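You operate a simulated robot arm through the tools that you are given. There is no shell and no other tool. Be economical: measure what you need, move in short steps, check, and stop when the job is done.

Carry out the task below with a simulated robot arm. There is one attempt and no reset: what you move stays moved.

TASK
Stack the carton marked "clips" from the desk top on top of the carton marked "labels". Then take the yellow labels and put it in the green loan tray.

It is judged by the outcome, as a careful person would: the job done as asked, and still so three seconds after it is handed in. It fails if anything else is knocked over, pushed out of place, dropped, spilled or broken.

THE ROBOT
A 7-joint arm with a two-finger parallel gripper, fixed in place. Base frame: the origin is at the foot of the arm, x ahead of it, y to its left, z up; the work surface is at about z = 3. Lengths are in mm, angles in degrees, forces in N, time in s.
With the tool pointing down near the work surface it reaches from about 220 to 580 mm from the base axis. Its first joint turns from -66.0 to 66.0 degrees. Payload 2.5 kg.
Tool frame: the origin (TCP) lies between the finger pads and is the grasp point; the fingertips stand 23 mm ahead of it; z points along the fingers, y is the line along which they close. The gripper opens to 94 mm. The fingers are 38 mm wide and 10 mm thick; the gripper's body (54 by 96 mm) begins 39 mm behind the TCP.
Orientation is that of the tool frame in the base frame, as [roll, pitch, yaw] about the fixed x, y, z axes, in that order (R = Rz(yaw) Ry(pitch) Rx(roll)). With the fingers straight down and closing along the base's y, the tool's x points along the base's -x, its y along +y and its z along -z.

THE INTERFACE
- The arm moves only by the tool nudge_tool. Its argument "series" is a list that holds one entry, the list of rows, each a list of 7 numbers: the finger opening in mm, from 0 to 94, then the shift along the base's x, y, z in units of 50 mm (1.0 is 50 mm), then the turn, a rotation vector about the base's x, y, z in units of 8 degrees (1.0 is 8 degrees). In form: [[[jaw, tx, ty, tz, rx, ry, rz], ...]]. A call has 1 to 8 rows; each row shifts and turns the commanded pose from where the row before left it. A call with a number of a shift or a turn outside -1 to 1 is refused whole. A row lasts 0.2 s, in which the tool goes at most 50 mm and 8.6 degrees; a call with a longer step from one row to the next is refused whole, and so is a gripper value outside its range. A pose out of reach is approached as far as the arm can. The call stops where the force on the tool passes 40 N (or 10 N more than at its start, if that is more) or the arm is blocked; 0.2 s more then pass. The fingers move at their own pace (about 108 mm/s each) and stop on an object; they squeeze with about 32 N. The grip force told is the motor's: it shows also when the fingers shut on nothing. Time passes only in rows, and 0.2 s behind the last, so rows that do not move let the fingers close. It gives the time, the measured TCP pose, the force on the tool (base axes), the opening and the grip force at its end, in the units of the frame above (readings bear some noise).
- Cameras (640 x 400 px; columns grow to the right, rows downward): "scene" is fixed at [130.9, -401.6, 553.4]; the picture's right is [0.80, -0.59, 0.00], its down [-0.30, -0.40, -0.87] and it looks along [0.51, 0.70, -0.50] (base axes); focal length 313 px, centre (320, 200). "wrist" rides on the gripper at [-39, 0, -44] in the tool frame; the picture's right is [0.00, -1.00, 0.00], its down [0.97, 0.00, -0.24] and it looks along [0.24, 0.00, 0.97] (tool axes); focal length 218 px, centre (320, 200).
- grab_frame(camera): a new picture of that camera. No time passes.
- point_at(camera, pixels): there is no depth. For up to 12 entries [column, row, z] of the newest picture of that camera ("zoom" is the newest enlarged one), the place [x, y] in the base frame at which the ray of that pixel passes the height z, good to about 3 mm, but the place of the scene camera against the robot may be out by one fixed shift of up to 12 mm in any direction. No time passes.
- zoom(camera, box): a new picture of the part [left, top, right, bottom] of that camera's present view, enlarged. No time passes.
- job_done(): hands the job in; it is judged then, once.

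Work in short steps. Measure before you move; look again where a grasp or a placing could have gone wrong, and mend it. You have 80 turns and 54 pictures in all, the two below and enlarged ones among them. Open the gripper and draw the arm clear of the work before you hand the job in, unless the task says otherwise; then end with one line.

The tools are called after "Emit:" as name(argument=value, ...) on one line, values as JSON. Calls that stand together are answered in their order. nudge_tool: Moves the arm, as the interface text tells. Its arguments: {"type":"object","properties":{"series":{"type":"array","items":{"type":"array","items":{"type":"array","items":{"type":"number"}}}}},"required":["series"]} The other tools are called the same way: grab_frame (camera) takes a picture; point_at (camera, pixels) gives the place at which the rays of pixels pass given heights; zoom (camera, box) takes an enlarged picture of a part of a camera's view; job_done () hands the job in.

At the start:

```text
time: 0.0
tool_pos: [419.3, -5.3, 384.5]
tcp_rot: [180.0, -0.1, -180.0]
contact_force: [-0.2, -0.6, 0.1]
gripper_width: 93.9
grip_force: 0.1
```

scene: 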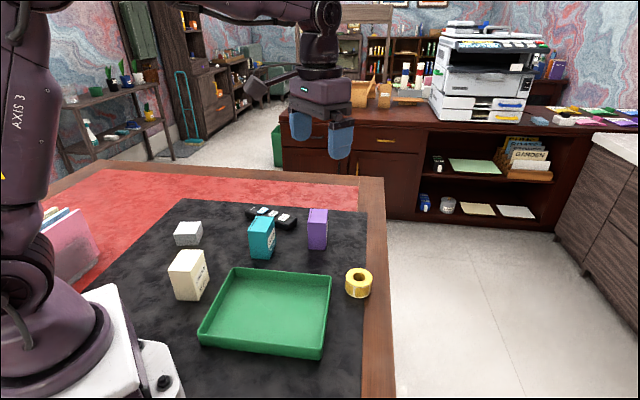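
wrist: 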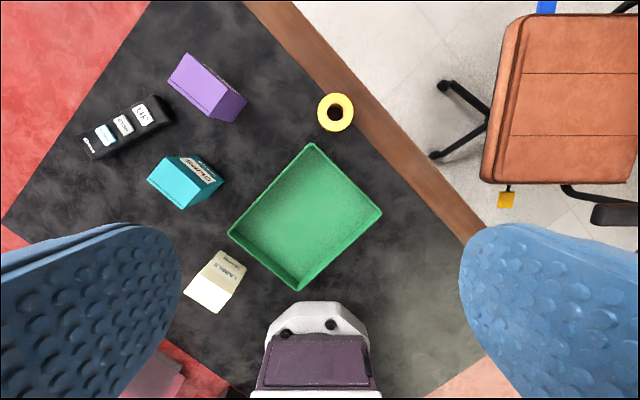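

The cartons' markings aren't legible yet, so I'll enlarge both views.

Emit:
zoom(camera="scene", box=[150, 190, 390, 340])

Emit:
zoom(camera="wrist", box=[80, 40, 400, 320])

```text
2.67 times, centred on (270, 265) of scene
```

zoom: 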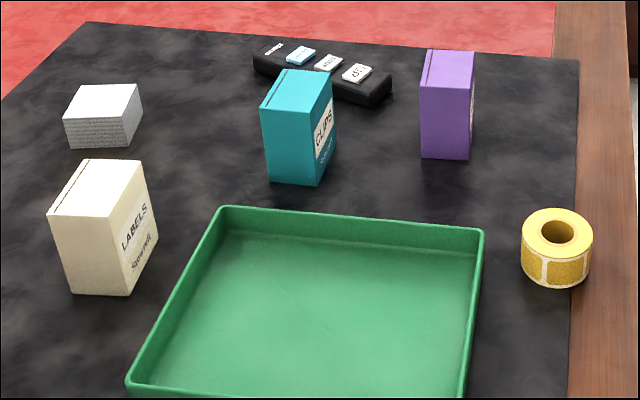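

```text
1.43 times, centred on (240, 180) of wrist
```

zoom: 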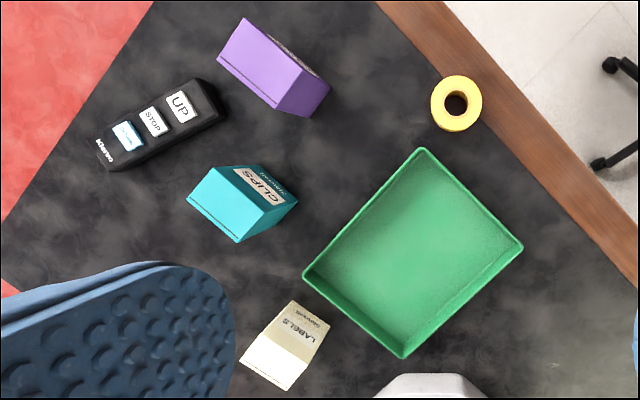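

The clips carton is teal, the labels carton is cream, and the roll of labels is yellow. Next I'll enlarge each carton for precise corners.

Emit:
zoom(camera="wrist", box=[130, 140, 250, 215])

```text
5.33 times, centred on (190, 178) of wrist
```

zoom: 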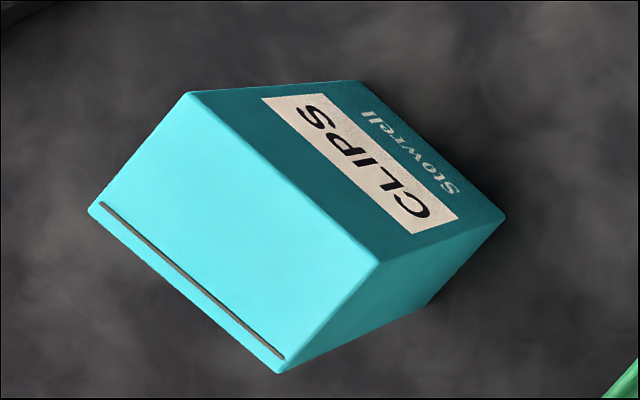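

Emit:
point_at(camera="zoom", pixels=[[358, 80, 3], [506, 215, 3], [428, 305, 3], [190, 92, 83], [380, 262, 83], [280, 373, 83], [88, 210, 83], [190, 92, 73], [380, 262, 73], [280, 373, 73]])

Emit:
zoom(camera="wrist", box=[160, 240, 280, 315])

```text
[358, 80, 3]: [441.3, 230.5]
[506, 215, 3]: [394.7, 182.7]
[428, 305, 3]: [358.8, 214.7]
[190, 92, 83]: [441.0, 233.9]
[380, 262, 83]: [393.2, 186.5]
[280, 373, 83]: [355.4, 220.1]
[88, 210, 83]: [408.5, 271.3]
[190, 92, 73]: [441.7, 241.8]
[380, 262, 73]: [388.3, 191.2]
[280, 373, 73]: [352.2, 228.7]
```

```text
5.33 times, centred on (220, 278) of wrist
```

zoom: 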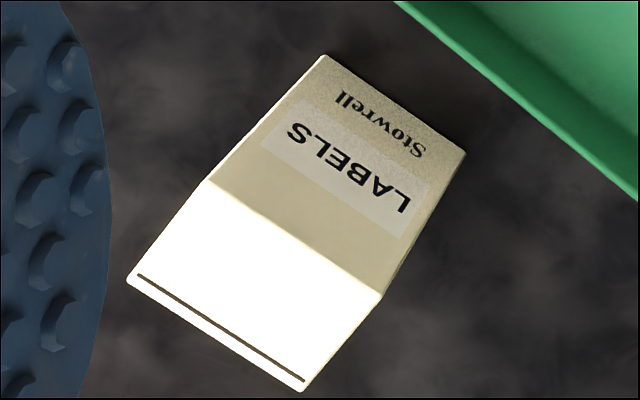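

Emit:
point_at(camera="zoom", pixels=[[322, 55, 3], [465, 153, 3], [210, 180, 93], [382, 295, 93], [303, 392, 93], [127, 282, 93], [210, 180, 83], [382, 295, 83], [303, 392, 83], [127, 282, 83]])

Emit:
zoom(camera="wrist", box=[290, 80, 370, 140])

Emit:
zoom(camera="scene", box=[160, 200, 300, 310])

```text
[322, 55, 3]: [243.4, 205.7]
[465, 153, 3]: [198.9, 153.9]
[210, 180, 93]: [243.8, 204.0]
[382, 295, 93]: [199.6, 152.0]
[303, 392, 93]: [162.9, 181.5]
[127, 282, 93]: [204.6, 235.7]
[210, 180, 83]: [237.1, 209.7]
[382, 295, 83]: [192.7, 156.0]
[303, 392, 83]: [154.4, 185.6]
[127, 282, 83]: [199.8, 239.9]
```

```text
6.67 times, centred on (330, 110) of wrist
```

zoom: 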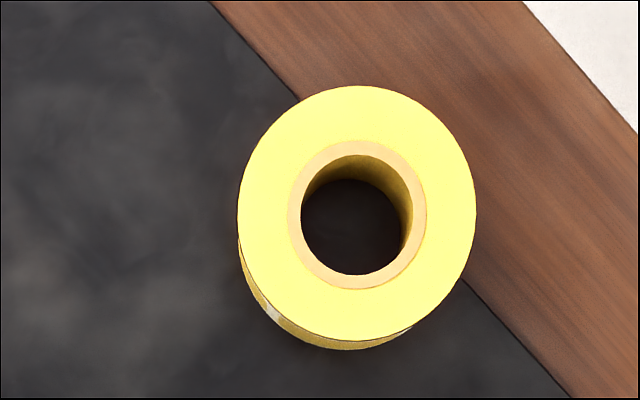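

```text
3.64 times, centred on (230, 255) of scene
```

zoom: 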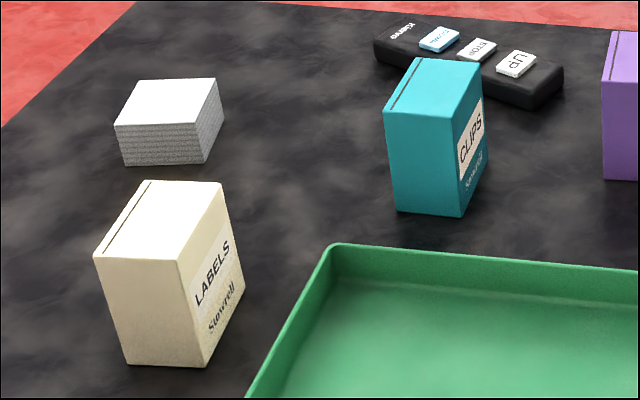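

The clips carton is about 66×49 mm, top near z≈86, centred near (400, 224) and turned about 46°. The labels carton's top is at z≈93, centred near (203, 193) and turned about 50°. I'll move above the clips carton with the jaw turned to match.

Emit:
nudge_tool(series=[[[90, -0.064, 0.764, -0.447, 0, 0, 0.958], [90, -0.064, 0.764, -0.447, 0, 0, 0.958], [90, -0.064, 0.764, -0.447, 0, 0, 0.958], [90, -0.064, 0.764, -0.447, 0, 0, 0.958], [90, -0.064, 0.764, -0.447, 0, 0, 0.958], [90, -0.064, 0.764, -0.447, 0, 0, 0.958], [90, 0, 0, 0, 0, 0, 0]]])

Emit:
grab_frame(camera="wrist")

```text
time: 1.6
tool_pos: [397.4, 228.2, 250.6]
tcp_rot: [-179.9, 0.1, -133.9]
contact_force: [0.4, 0.4, -1.2]
gripper_width: 90.0
grip_force: 0.1
```

```text
45 pictures are left
```

wrist: 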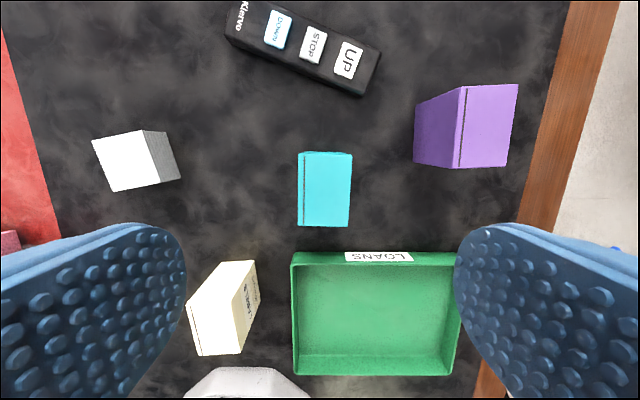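

The carton looks nearly square to the jaw. I'll enlarge this view to refine its centre and heading.

Emit:
zoom(camera="wrist", box=[264, 140, 392, 220])

Emit:
zoom(camera="wrist", box=[256, 130, 384, 240])

```text
5.00 times, centred on (328, 180) of wrist
```

zoom: 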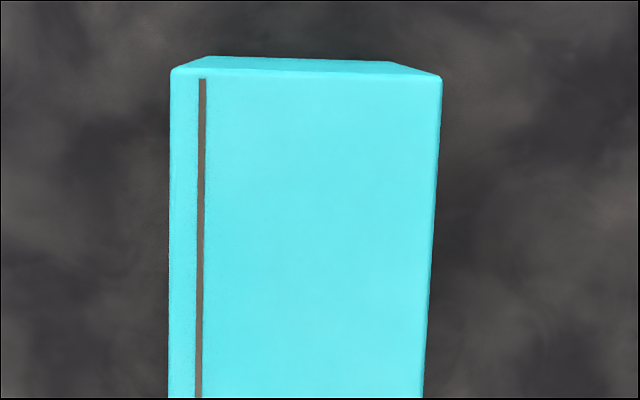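

```text
3.64 times, centred on (320, 185) of wrist
```

zoom: 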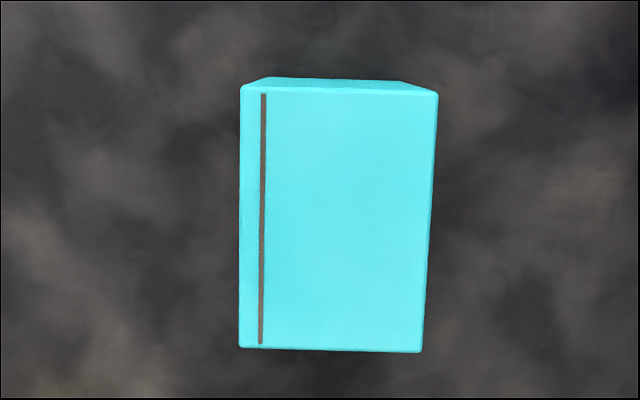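

Emit:
point_at(camera="zoom", pixels=[[241, 87, 86], [438, 94, 86], [423, 352, 86], [239, 347, 86]])

Emit:
point_at(camera="wrist", pixels=[[460, 167, 3], [414, 162, 3], [362, 96, 3], [294, 253, 43], [455, 253, 43], [449, 375, 43], [294, 375, 43]])

```text
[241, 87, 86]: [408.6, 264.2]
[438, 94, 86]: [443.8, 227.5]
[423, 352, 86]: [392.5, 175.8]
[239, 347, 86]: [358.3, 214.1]
```

```text
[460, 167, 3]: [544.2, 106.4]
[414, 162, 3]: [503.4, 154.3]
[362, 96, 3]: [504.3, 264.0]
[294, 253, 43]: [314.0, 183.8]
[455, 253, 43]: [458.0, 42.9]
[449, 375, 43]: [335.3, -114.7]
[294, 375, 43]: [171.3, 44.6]
```

Carton centre is about (400.7, 221) at 45°. I'll shift by (+3, −7) and come down partway.

Emit:
nudge_tool(series=[[[90, 0.06, -0.14, -0.6, 0, 0, -0.1], [90, 0, 0, -0.6, 0, 0, 0], [90, 0, 0, -0.6, 0, 0, 0], [90, 0, 0, 0, 0, 0, 0], [90, 0, 0, 0, 0, 0, 0]]])

Emit:
grab_frame(camera="wrist")

```text
time: 2.8
tool_pos: [403.3, 215.6, 159.5]
tcp_rot: [-180.0, 0.0, -134.9]
contact_force: [-0.1, -0.3, 0.2]
gripper_width: 90.1
grip_force: 0.0
```

```text
42 pictures are left
```

wrist: 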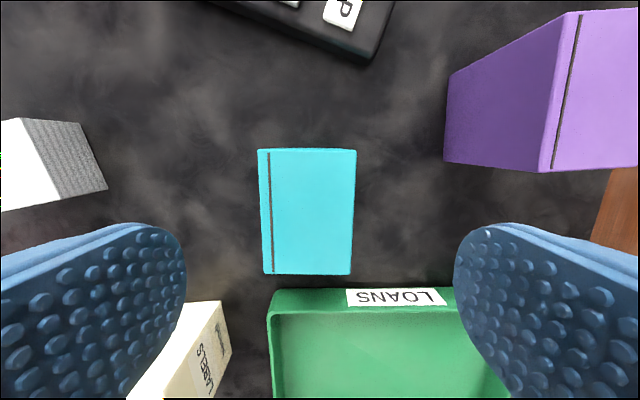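

Emit:
point_at(camera="wrist", pixels=[[258, 149, 86], [356, 150, 86], [351, 274, 86], [264, 273, 86], [258, 149, 84], [356, 150, 84], [351, 274, 84], [264, 273, 84]])

```text
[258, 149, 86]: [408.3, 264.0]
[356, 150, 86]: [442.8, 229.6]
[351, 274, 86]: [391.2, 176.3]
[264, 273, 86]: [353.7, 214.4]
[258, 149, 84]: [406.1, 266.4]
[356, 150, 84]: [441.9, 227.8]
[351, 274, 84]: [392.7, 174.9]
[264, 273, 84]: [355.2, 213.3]
```

Carton centre reads (399, 221) against the tool's (403, 216). I'll shift (−4, +5) and descend to z≈57.

Emit:
nudge_tool(series=[[[90, -0.08, 0.1, -0.4, 0, 0, 0], [90, 0, 0, -0.55, 0, 0, 0], [90, 0, 0, -0.55, 0, 0, 0], [90, 0, 0, -0.55, 0, 0, 0], [90, 0, 0, 0, 0, 0, 0]]])

Emit:
grab_frame(camera="wrist")

```text
time: 4.0
tool_pos: [395.6, 218.2, 59.3]
tcp_rot: [180.0, 0.0, -134.8]
contact_force: [-0.1, -0.2, -0.1]
gripper_width: 90.2
grip_force: 0.0
```

```text
41 pictures are left
```

wrist: 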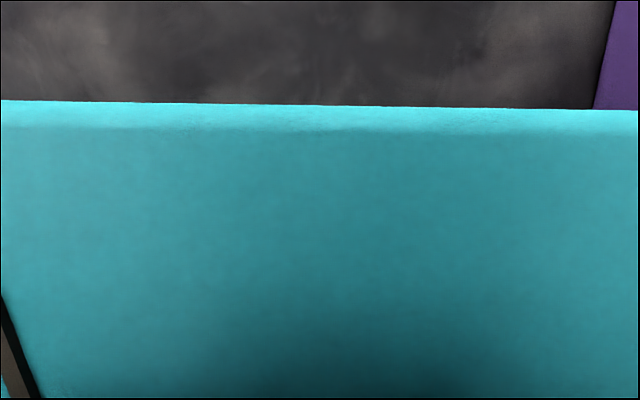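

Both fingers passed the carton cleanly, so I'll close the jaw.

Emit:
nudge_tool(series=[[[40, 0, 0, 0, 0, 0, 0], [40, 0, 0, 0, 0, 0, 0], [40, 0, 0, 0, 0, 0, 0], [40, 0, 0, 0, 0, 0, 0]]])

```text
time: 5.0
tool_pos: [395.3, 218.4, 59.6]
tcp_rot: [180.0, 0.0, -134.7]
contact_force: [0.3, 0.3, 0.1]
gripper_width: 49.9
grip_force: 32.4
```

Gripped at 49.9 mm. I'll lift straight up and check the hold.

Emit:
nudge_tool(series=[[[40, 0, 0, 0.3, 0, 0, 0], [40, 0, 0, 0.7, 0, 0, 0], [40, 0, 0, 0.8, 0, 0, 0], [40, 0, 0, 0.9, 0, 0, 0], [40, 0, 0, 0.3, 0, 0, 0], [40, 0, 0, 0, 0, 0, 0]]])

Emit:
grab_frame(camera="scene")

```text
time: 6.4
tool_pos: [398.0, 220.8, 206.5]
tcp_rot: [180.0, 0.1, -134.8]
contact_force: [-0.1, 0.2, -0.8]
gripper_width: 49.8
grip_force: 32.0
```

```text
40 pictures are left
```

scene: 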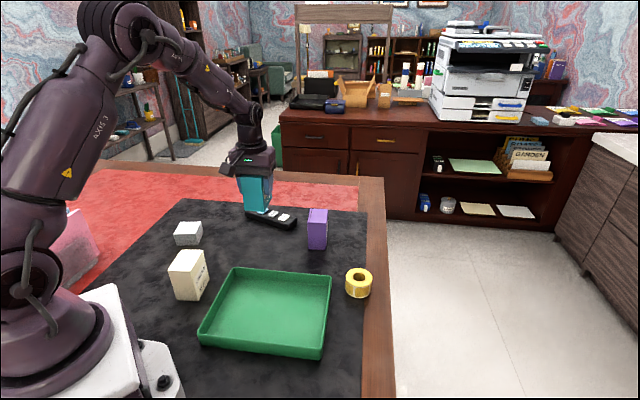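

The carton is held upright. I'll cross-check the labels carton's place with the scene camera, calibrating its shift on where the clips carton stood (399–400, 221).

Emit:
point_at(camera="scene", pixels=[[247.6, 230.8, 86], [256.1, 216, 86], [274.2, 217.6, 86], [267.1, 232.5, 86], [167.9, 269.8, 93], [182.7, 249.8, 93], [202.5, 250.3, 93], [191, 272, 93], [172.5, 299, 3], [199, 301, 3]])

Emit:
zoom(camera="scene", box=[155, 240, 219, 310])

Emit:
grab_frame(camera="wrist")

```text
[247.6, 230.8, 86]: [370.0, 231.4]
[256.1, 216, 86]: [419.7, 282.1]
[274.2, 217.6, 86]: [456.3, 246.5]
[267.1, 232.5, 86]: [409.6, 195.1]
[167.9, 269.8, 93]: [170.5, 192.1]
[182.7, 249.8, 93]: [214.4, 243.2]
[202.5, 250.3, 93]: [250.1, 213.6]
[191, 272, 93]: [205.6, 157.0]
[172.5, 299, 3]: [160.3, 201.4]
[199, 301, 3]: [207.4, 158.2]
```

```text
5.71 times, centred on (187, 275) of scene
```

zoom: 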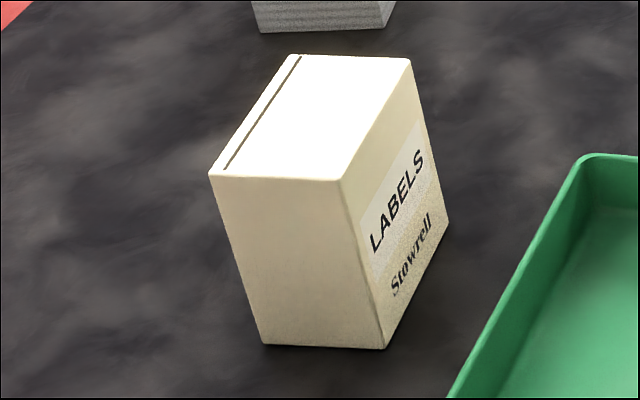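

```text
38 pictures are left
```

wrist: 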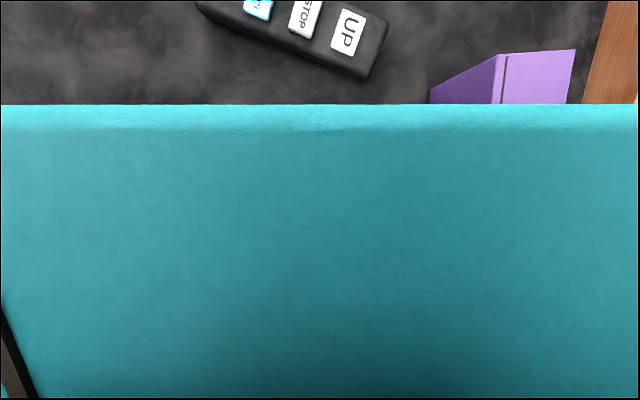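

Emit:
point_at(camera="scene", pixels=[[251.2, 257.7, 3], [268.5, 259.4, 3], [276.2, 245.4, 3], [177.4, 300.2, 3], [198, 300.9, 3], [209.6, 278.9, 3], [167.7, 270.7, 93], [182.2, 249.8, 93], [202.5, 250.5, 93], [190.8, 271.6, 93]])

```text
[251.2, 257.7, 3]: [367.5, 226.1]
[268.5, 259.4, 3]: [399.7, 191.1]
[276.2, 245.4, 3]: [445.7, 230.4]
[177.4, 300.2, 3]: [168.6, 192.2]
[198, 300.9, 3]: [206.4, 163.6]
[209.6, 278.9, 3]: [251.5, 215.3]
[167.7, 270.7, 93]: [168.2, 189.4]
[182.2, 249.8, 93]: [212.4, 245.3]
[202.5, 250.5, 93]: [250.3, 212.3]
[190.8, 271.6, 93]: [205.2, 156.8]
```

The scene and wrist cameras agree once a scene shift of about (7, 8) is removed. That puts the labels carton at (203, 193), turned about 51°. The held carton's centre sits about 6 mm outward of the TCP, so I'll carry it to tool (199, 188) with a +5.6° turn.

Emit:
nudge_tool(series=[[[40, -0.8, -0.13, 0, 0, 0, 0.14], [40, -0.8, -0.13, 0, 0, 0, 0.14], [40, -0.8, -0.13, 0, 0, 0, 0.14], [40, -0.8, -0.13, 0, 0, 0, 0.14], [40, -0.79, -0.14, 0, 0, 0, 0.14], [40, 0, 0, 0, 0, 0, 0], [40, 0, 0, 0, 0, 0, 0]]])

Emit:
grab_frame(camera="scene")

Emit:
grab_frame(camera="wrist")

```text
time: 8.0
tool_pos: [197.9, 186.8, 207.9]
tcp_rot: [180.0, -0.1, -129.2]
contact_force: [-0.3, 0.2, -0.9]
gripper_width: 49.7
grip_force: 31.8
```

```text
37 pictures are left
```

scene: 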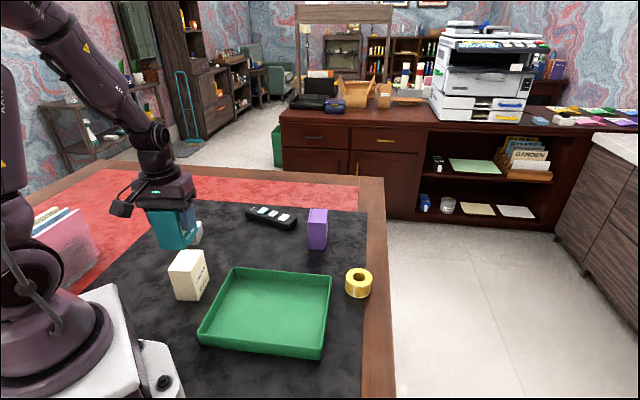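

```text
36 pictures are left
```

wrist: 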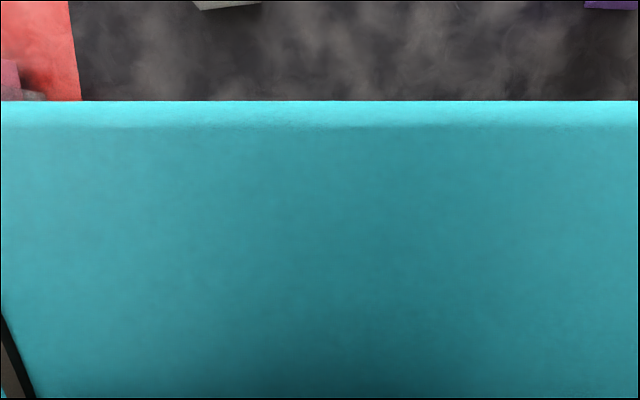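

In position above the target. I'll check alignment in the scene view before lowering.

Emit:
zoom(camera="scene", box=[120, 180, 248, 300])

```text
3.33 times, centred on (184, 240) of scene
```

zoom: 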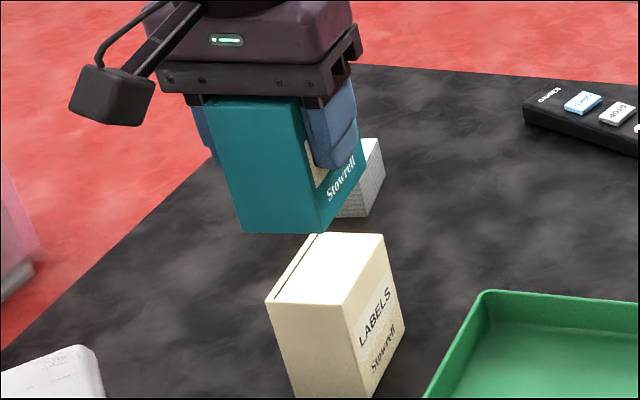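

Emit:
point_at(camera="zoom", pixels=[[242, 231, 151.4], [320, 234, 151.4], [365, 162, 151.4], [266, 303, 93], [345, 305, 93], [384, 237, 93]])

```text
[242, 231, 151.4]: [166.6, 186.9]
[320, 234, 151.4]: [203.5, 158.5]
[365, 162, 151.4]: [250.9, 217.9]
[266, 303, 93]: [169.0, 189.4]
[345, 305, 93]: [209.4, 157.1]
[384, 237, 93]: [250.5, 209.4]
```

The carton's projected base and the labels carton's top agree within about 3 mm. I'll shift y by −1.5 mm and lower to just above contact.

Emit:
nudge_tool(series=[[[40, 0.01, -0.03, -0.4, 0, 0, 0], [40, 0, 0, -0.4, 0, 0, 0], [40, 0, 0, -0.2, 0, 0, 0], [40, 0, 0, 0, 0, 0, 0]]])

Emit:
zoom(camera="scene", box=[120, 190, 248, 310])

```text
time: 9.0
tool_pos: [200.1, 186.8, 158.0]
tcp_rot: [-180.0, 0.0, -129.2]
contact_force: [0.0, 0.3, -0.8]
gripper_width: 49.9
grip_force: 32.4
```

```text
3.33 times, centred on (184, 250) of scene
```

zoom: 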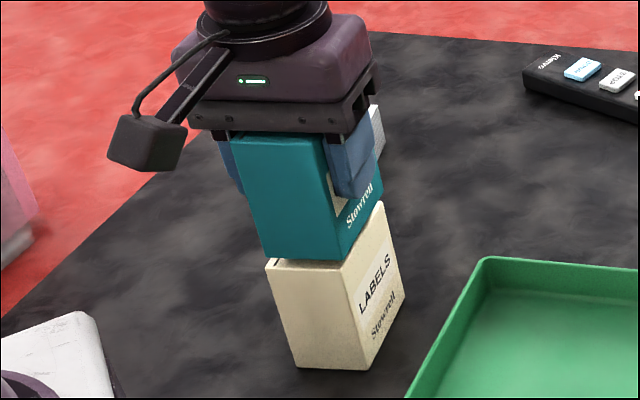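

About 8 mm of gap remains and it's well aligned. I'll lower in small steps and watch the force.

Emit:
nudge_tool(series=[[[40, 0, 0, -0.06, 0, 0, 0], [40, 0, 0, -0.04, 0, 0, 0], [40, 0, 0, 0, 0, 0, 0]]])

```text
time: 9.8
tool_pos: [201.2, 186.9, 153.0]
tcp_rot: [-180.0, 0.0, -129.3]
contact_force: [-0.4, -0.6, -1.1]
gripper_width: 49.8
grip_force: 32.0
```

Emit:
nudge_tool(series=[[[40, 0, 0, -0.03, 0, 0, 0], [40, 0, 0, 0, 0, 0, 0]]])

```text
time: 10.4
tool_pos: [200.4, 187.1, 151.5]
tcp_rot: [-179.9, 0.0, -129.2]
contact_force: [-0.1, 0.6, -1.4]
gripper_width: 49.8
grip_force: 31.8
```

Emit:
nudge_tool(series=[[[40, 0, 0, -0.03, 0, 0, 0], [40, 0, 0, 0, 0, 0, 0]]])

Emit:
zoom(camera="scene", box=[155, 230, 219, 300])

```text
time: 11.0
tool_pos: [200.7, 186.4, 149.5]
tcp_rot: [179.9, 0.0, -129.1]
contact_force: [0.5, 0.8, -0.9]
gripper_width: 49.9
grip_force: 32.0
```

```text
5.71 times, centred on (187, 265) of scene
```

zoom: 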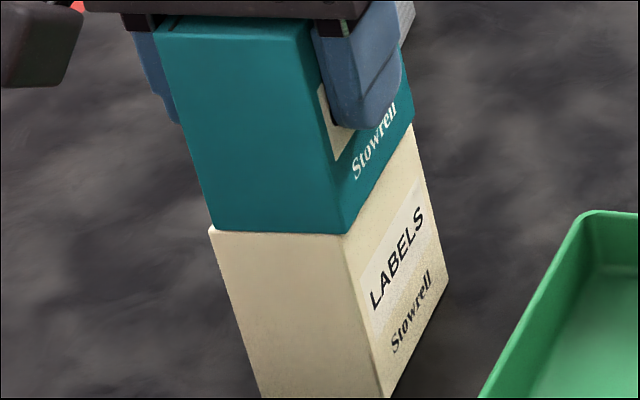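

Very close to contact and well aligned, so I'll take two more 1 mm steps.

Emit:
nudge_tool(series=[[[40, 0, 0, -0.02, 0, 0, 0], [40, 0, 0, 0, 0, 0, 0]]])

```text
time: 11.6
tool_pos: [199.7, 187.7, 148.8]
tcp_rot: [180.0, 0.0, -129.2]
contact_force: [-5.0, -4.4, 29.3]
gripper_width: 49.6
grip_force: 31.7
```

Contact reads 29 N. I'll relieve it slightly, then open.

Emit:
nudge_tool(series=[[[40, 0, 0, 0.012, 0, 0, 0], [52, 0, 0, 0, 0, 0, 0], [60, 0, 0, 0, 0, 0, 0], [80, 0, 0, 0, 0, 0, 0], [80, 0, 0, 0, 0, 0, 0]]])

Emit:
zoom(camera="scene", box=[155, 230, 219, 300])

```text
time: 12.8
tool_pos: [201.2, 188.4, 149.3]
tcp_rot: [-180.0, 0.0, -129.1]
contact_force: [-0.1, 0.3, -0.3]
gripper_width: 80.1
grip_force: 0.0
```

```text
5.71 times, centred on (187, 265) of scene
```

zoom: 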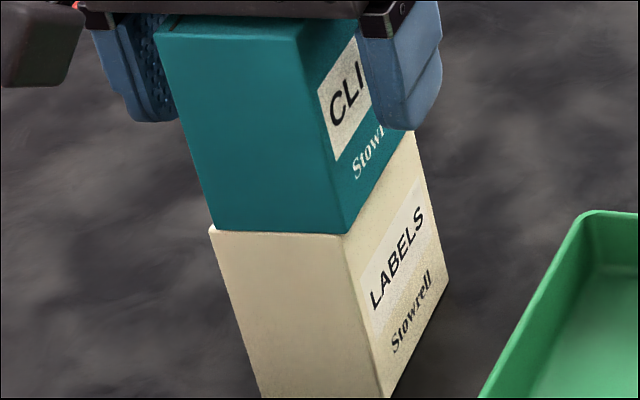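

The stack stands square and released. I'll rise straight up, then look.

Emit:
nudge_tool(series=[[[80, 0, 0, 0.5, 0, 0, 0], [80, 0, 0, 0.8, 0, 0, 0], [80, 0, 0, 0.9, 0, 0, 0], [80, 0, 0, 0.8, 0, 0, 0], [80, 0, 0, 0, 0, 0, 0]]])

Emit:
nudge_tool(series=[[[90, 0.725, -0.5325, 0, 0, 0, -0.795], [90, 0.725, -0.5325, 0, 0, 0, -0.795], [90, 0.725, -0.5325, 0, 0, 0, -0.795], [90, 0.725, -0.5325, 0, 0, 0, -0.795], [90, 0.725, -0.5325, 0, 0, 0, -0.795], [90, 0.725, -0.5325, 0, 0, 0, -0.795], [90, 0.725, -0.5325, 0, 0, 0, -0.795], [90, 0.725, -0.5325, 0, 0, 0, -0.795]]])

Emit:
grab_frame(camera="wrist")

Emit:
grab_frame(camera="scene")

```text
time: 14.0
tool_pos: [201.2, 189.0, 301.0]
tcp_rot: [180.0, 0.1, -129.2]
contact_force: [0.7, 0.3, -0.3]
gripper_width: 80.1
grip_force: 0.1
```

```text
time: 15.8
tool_pos: [490.4, -25.8, 301.0]
tcp_rot: [180.0, -0.1, 179.7]
contact_force: [-0.5, 0.3, -0.6]
gripper_width: 90.3
grip_force: 0.0
```

```text
31 pictures are left
```

wrist: 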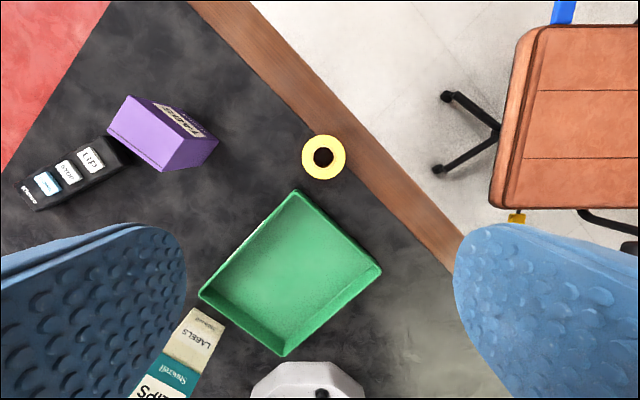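

```text
30 pictures are left
```

scene: 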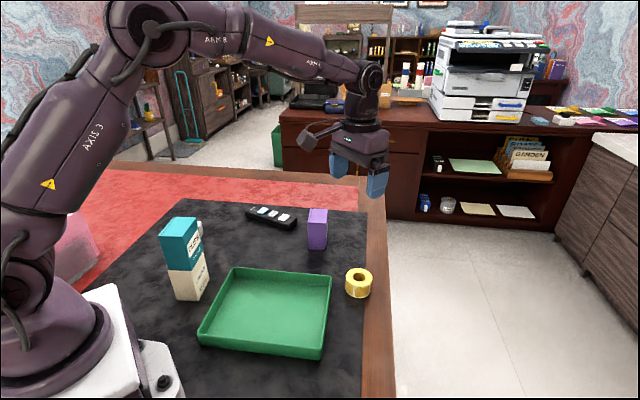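

Emit:
point_at(camera="wrist", pixels=[[302, 157, 38], [346, 157, 38], [324, 135, 38], [323, 179, 38], [297, 190, 30], [382, 268, 30], [284, 355, 30], [199, 293, 30], [307, 204, 6], [356, 281, 6], [283, 332, 6], [228, 290, 6]])

Emit:
zoom(camera="scene", box=[190, 250, 390, 370])

```text
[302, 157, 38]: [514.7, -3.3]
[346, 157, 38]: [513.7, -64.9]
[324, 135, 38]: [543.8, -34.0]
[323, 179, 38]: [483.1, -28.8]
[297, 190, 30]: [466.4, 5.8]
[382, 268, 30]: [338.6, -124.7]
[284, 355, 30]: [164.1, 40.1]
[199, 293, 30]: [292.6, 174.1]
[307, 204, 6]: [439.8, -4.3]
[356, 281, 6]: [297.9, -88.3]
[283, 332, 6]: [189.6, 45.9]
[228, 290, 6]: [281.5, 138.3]
```

```text
3.20 times, centred on (290, 310) of scene
```

zoom: 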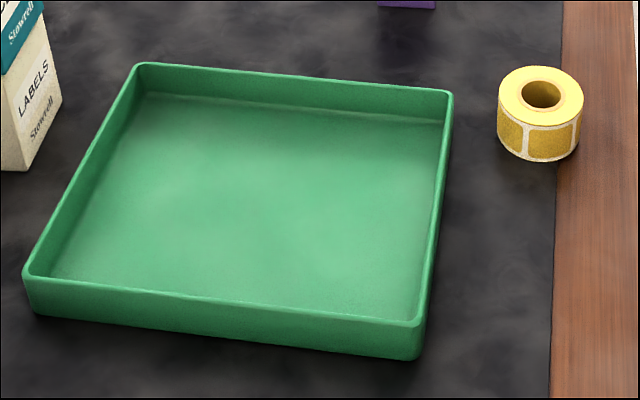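

The roll is centred near (514, −33) and about 61 mm wide. The tray spans roughly (466, 6), (339, −125), (164, 40) and (293, 174). I'll move above the roll and partway down.

Emit:
nudge_tool(series=[[[94, 0.12, -0.035, -0.7, 0, 0, 0], [94, 0.12, -0.035, -0.7, 0, 0, 0], [94, 0.12, -0.035, -0.8, 0, 0, 0], [94, 0.11, -0.04, -0.8, 0, 0, 0], [94, 0, 0, -0.4, 0, 0, 0], [94, 0, 0, 0, 0, 0, 0]]])

Emit:
grab_frame(camera="wrist")

```text
time: 17.2
tool_pos: [513.9, -32.0, 131.5]
tcp_rot: [-180.0, 0.0, 179.9]
contact_force: [0.6, -0.2, -0.9]
gripper_width: 94.2
grip_force: 0.1
```

```text
28 pictures are left
```

wrist: 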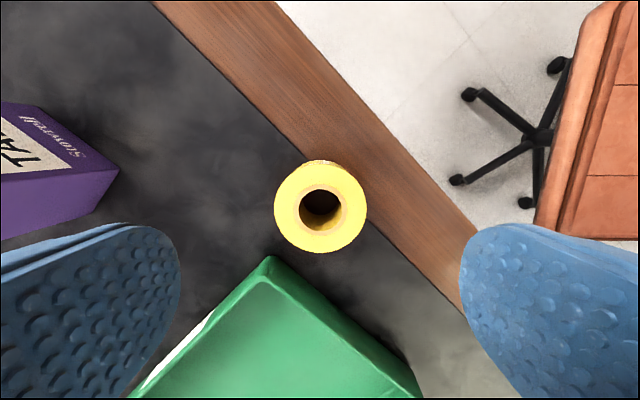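

Emit:
point_at(camera="wrist", pixels=[[274, 208, 38], [367, 208, 38], [320, 162, 38], [320, 252, 38], [269, 256, 30]])

```text
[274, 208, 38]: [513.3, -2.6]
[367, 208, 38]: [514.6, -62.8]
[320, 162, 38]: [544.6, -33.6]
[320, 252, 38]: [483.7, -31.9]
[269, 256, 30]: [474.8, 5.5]
```

The roll is centred at (514, −32.7) under the tool, and the tray corner is 20 mm clear of the finger. I'll descend to z≈30 and grip.

Emit:
nudge_tool(series=[[[94, 0, 0, -0.6, 0, 0, 0], [94, 0, 0, -0.6, 0, 0, 0], [94, 0, 0, -0.6, 0, 0, 0], [94, 0, 0, -0.2, 0, 0, 0], [94, 0, 0, 0, 0, 0, 0], [94, 0, 0, 0, 0, 0, 0]]])

Emit:
nudge_tool(series=[[[54, 0, 0, 0, 0, 0, 0], [54, 0, 0, 0, 0, 0, 0], [54, 0, 0, 0, 0, 0, 0]]])

```text
time: 18.6
tool_pos: [513.4, -34.2, 31.4]
tcp_rot: [180.0, 0.1, 179.9]
contact_force: [0.8, 0.5, 0.0]
gripper_width: 93.9
grip_force: 0.0
```

```text
time: 19.4
tool_pos: [512.4, -33.0, 31.5]
tcp_rot: [-179.9, 0.0, 179.9]
contact_force: [0.2, 0.6, 0.3]
gripper_width: 59.0
grip_force: 31.9
```

Gripped at 59 mm. I'll lift and carry it to the tray's centre.

Emit:
nudge_tool(series=[[[54, 0, 0, 0.4, 0, 0, 0], [54, 0, 0, 0.8, 0, 0, 0], [54, 0, 0, 0.6, 0, 0, 0], [54, -0.8, 0.23, 0, 0, 0, 0], [54, -0.8, 0.23, 0, 0, 0, 0], [54, -0.8, 0.23, 0, 0, 0, 0], [54, -0.8, 0.23, 0, 0, 0, 0], [54, -0.75, 0.22, 0, 0, 0, 0]]])

Emit:
grab_frame(camera="scene")

Emit:
grab_frame(camera="wrist")

```text
time: 21.2
tool_pos: [319.1, 19.8, 118.0]
tcp_rot: [180.0, 0.0, 179.9]
contact_force: [0.0, 0.4, -0.2]
gripper_width: 59.2
grip_force: 32.1
```

```text
27 pictures are left
```

scene: 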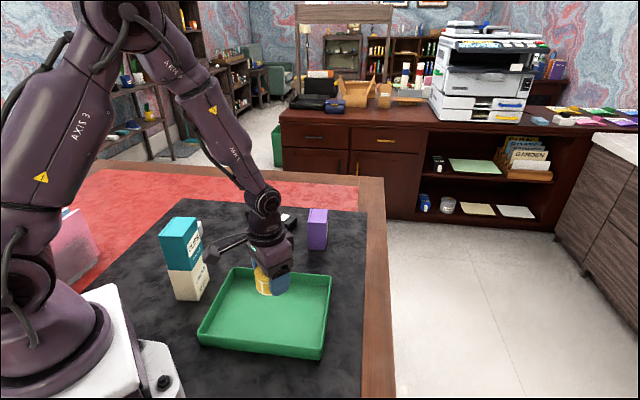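

```text
26 pictures are left
```

wrist: 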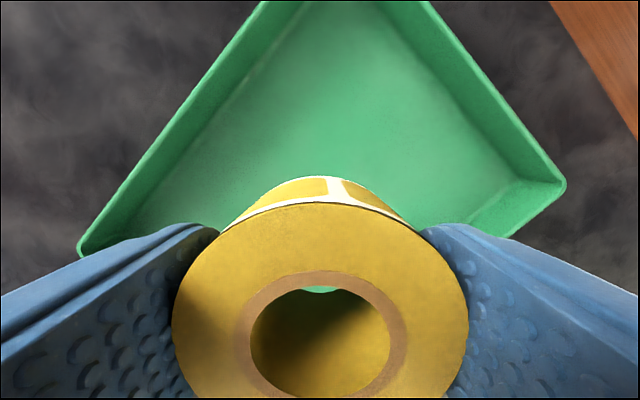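

Emit:
point_at(camera="wrist", pixels=[[80, 250, 30], [565, 185, 30], [425, 0, 30]])

```text
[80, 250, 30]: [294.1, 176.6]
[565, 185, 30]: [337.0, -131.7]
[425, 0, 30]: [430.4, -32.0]
```

The tool is over the tray's centre (316, 23). I'll lower it.

Emit:
nudge_tool(series=[[[54, 0, 0, -0.6, 0, 0, 0], [54, 0, 0, -0.6, 0, 0, 0], [54, 0, 0, -0.3, 0, 0, 0], [54, 0, 0, -0.06, 0, 0, 0], [54, 0, 0, 0, 0, 0, 0]]])

Emit:
nudge_tool(series=[[[54, 0, 0, -0.04, 0, 0, 0], [54, 0, 0, 0, 0, 0, 0]]])

```text
time: 22.4
tool_pos: [316.9, 22.8, 40.1]
tcp_rot: [179.9, 0.0, 179.9]
contact_force: [-0.4, 0.4, -0.9]
gripper_width: 58.9
grip_force: 31.7
```

```text
time: 23.0
tool_pos: [316.7, 23.2, 38.2]
tcp_rot: [-179.9, -0.1, 179.9]
contact_force: [-0.2, 0.5, -0.4]
gripper_width: 59.1
grip_force: 31.4
```

Emit:
nudge_tool(series=[[[54, 0, 0, -0.03, 0, 0, 0], [54, 0, 0, 0, 0, 0, 0]]])

Emit:
nudge_tool(series=[[[54, 0, 0, -0.02, 0, 0, 0], [54, 0, 0, 0, 0, 0, 0]]])

```text
time: 23.6
tool_pos: [317.7, 22.6, 36.7]
tcp_rot: [180.0, -0.1, 179.8]
contact_force: [0.0, 0.2, 0.3]
gripper_width: 58.7
grip_force: 32.3
```

```text
time: 24.2
tool_pos: [316.4, 22.3, 35.9]
tcp_rot: [180.0, -0.1, 179.8]
contact_force: [0.7, -1.0, -0.3]
gripper_width: 59.0
grip_force: 32.0
```

Emit:
nudge_tool(series=[[[54, 0, 0, -0.02, 0, 0, 0], [54, 0, 0, 0, 0, 0, 0]]])

```text
time: 24.8
tool_pos: [317.4, 24.0, 36.2]
tcp_rot: [-179.9, 0.2, 179.9]
contact_force: [-1.9, -1.6, 19.0]
gripper_width: 59.2
grip_force: 31.8
```

It's resting on the tray floor (19 N). I'll release it and rise.

Emit:
nudge_tool(series=[[[54, 0, 0, 0.01, 0, 0, 0], [64, 0, 0, 0, 0, 0, 0], [76, 0, 0, 0, 0, 0, 0], [76, 0, 0, 0, 0, 0, 0], [76, 0, 0, 0.5, 0, 0, 0], [76, 0, 0, 0.9, 0, 0, 0], [76, 0, 0, 0.9, 0, 0, 0], [76, 0, 0, 0.9, 0, 0, 0]]])

Emit:
nudge_tool(series=[[[76, 0.7, -0.3, 0.6, 0, 0, 0], [76, 0.7, -0.3, 0.6, 0, 0, 0], [76, 0, 0, 0.6, 0, 0, 0], [76, 0, 0, 0, 0, 0, 0]]])

Emit:
grab_frame(camera="scene")

Emit:
zoom(camera="scene", box=[150, 190, 390, 360])

```text
time: 26.6
tool_pos: [318.6, 24.0, 198.6]
tcp_rot: [179.9, -0.1, 179.9]
contact_force: [0.3, 0.5, -0.3]
gripper_width: 76.0
grip_force: 0.1
```

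```text
time: 27.6
tool_pos: [388.6, -5.9, 287.7]
tcp_rot: [-180.0, 0.0, 179.8]
contact_force: [0.1, 0.3, 0.2]
gripper_width: 75.9
grip_force: 0.0
```

```text
25 pictures are left
```

scene: 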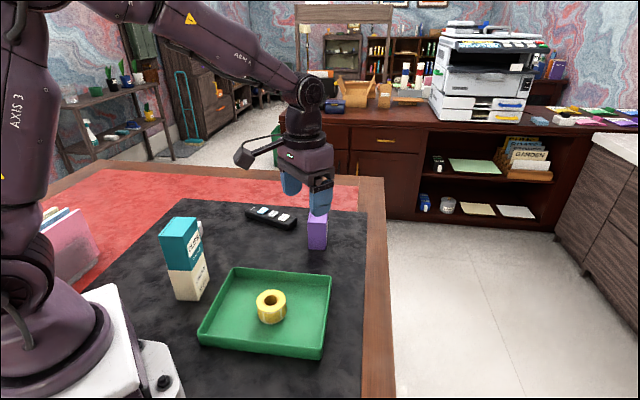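

```text
2.35 times, centred on (270, 275) of scene
```

zoom: 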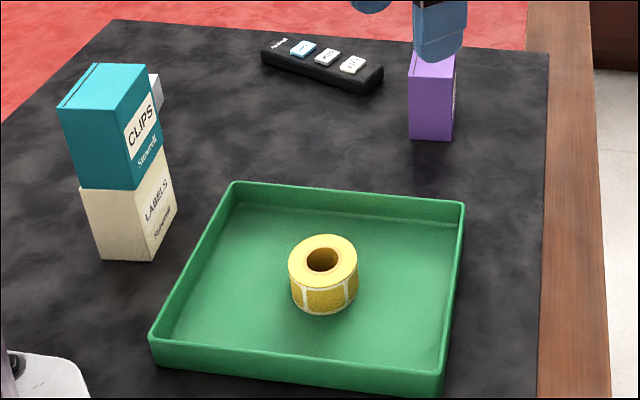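

The stack is square, the yellow labels are in the tray, everything else is where it was, and the arm is clear with the gripper open.

Emit:
job_done()

```text
The job is handed in.
```

The clips carton is stacked on the labels carton, and the roll of yellow labels is in the green loan tray; nothing else was moved, and the job is handed in.
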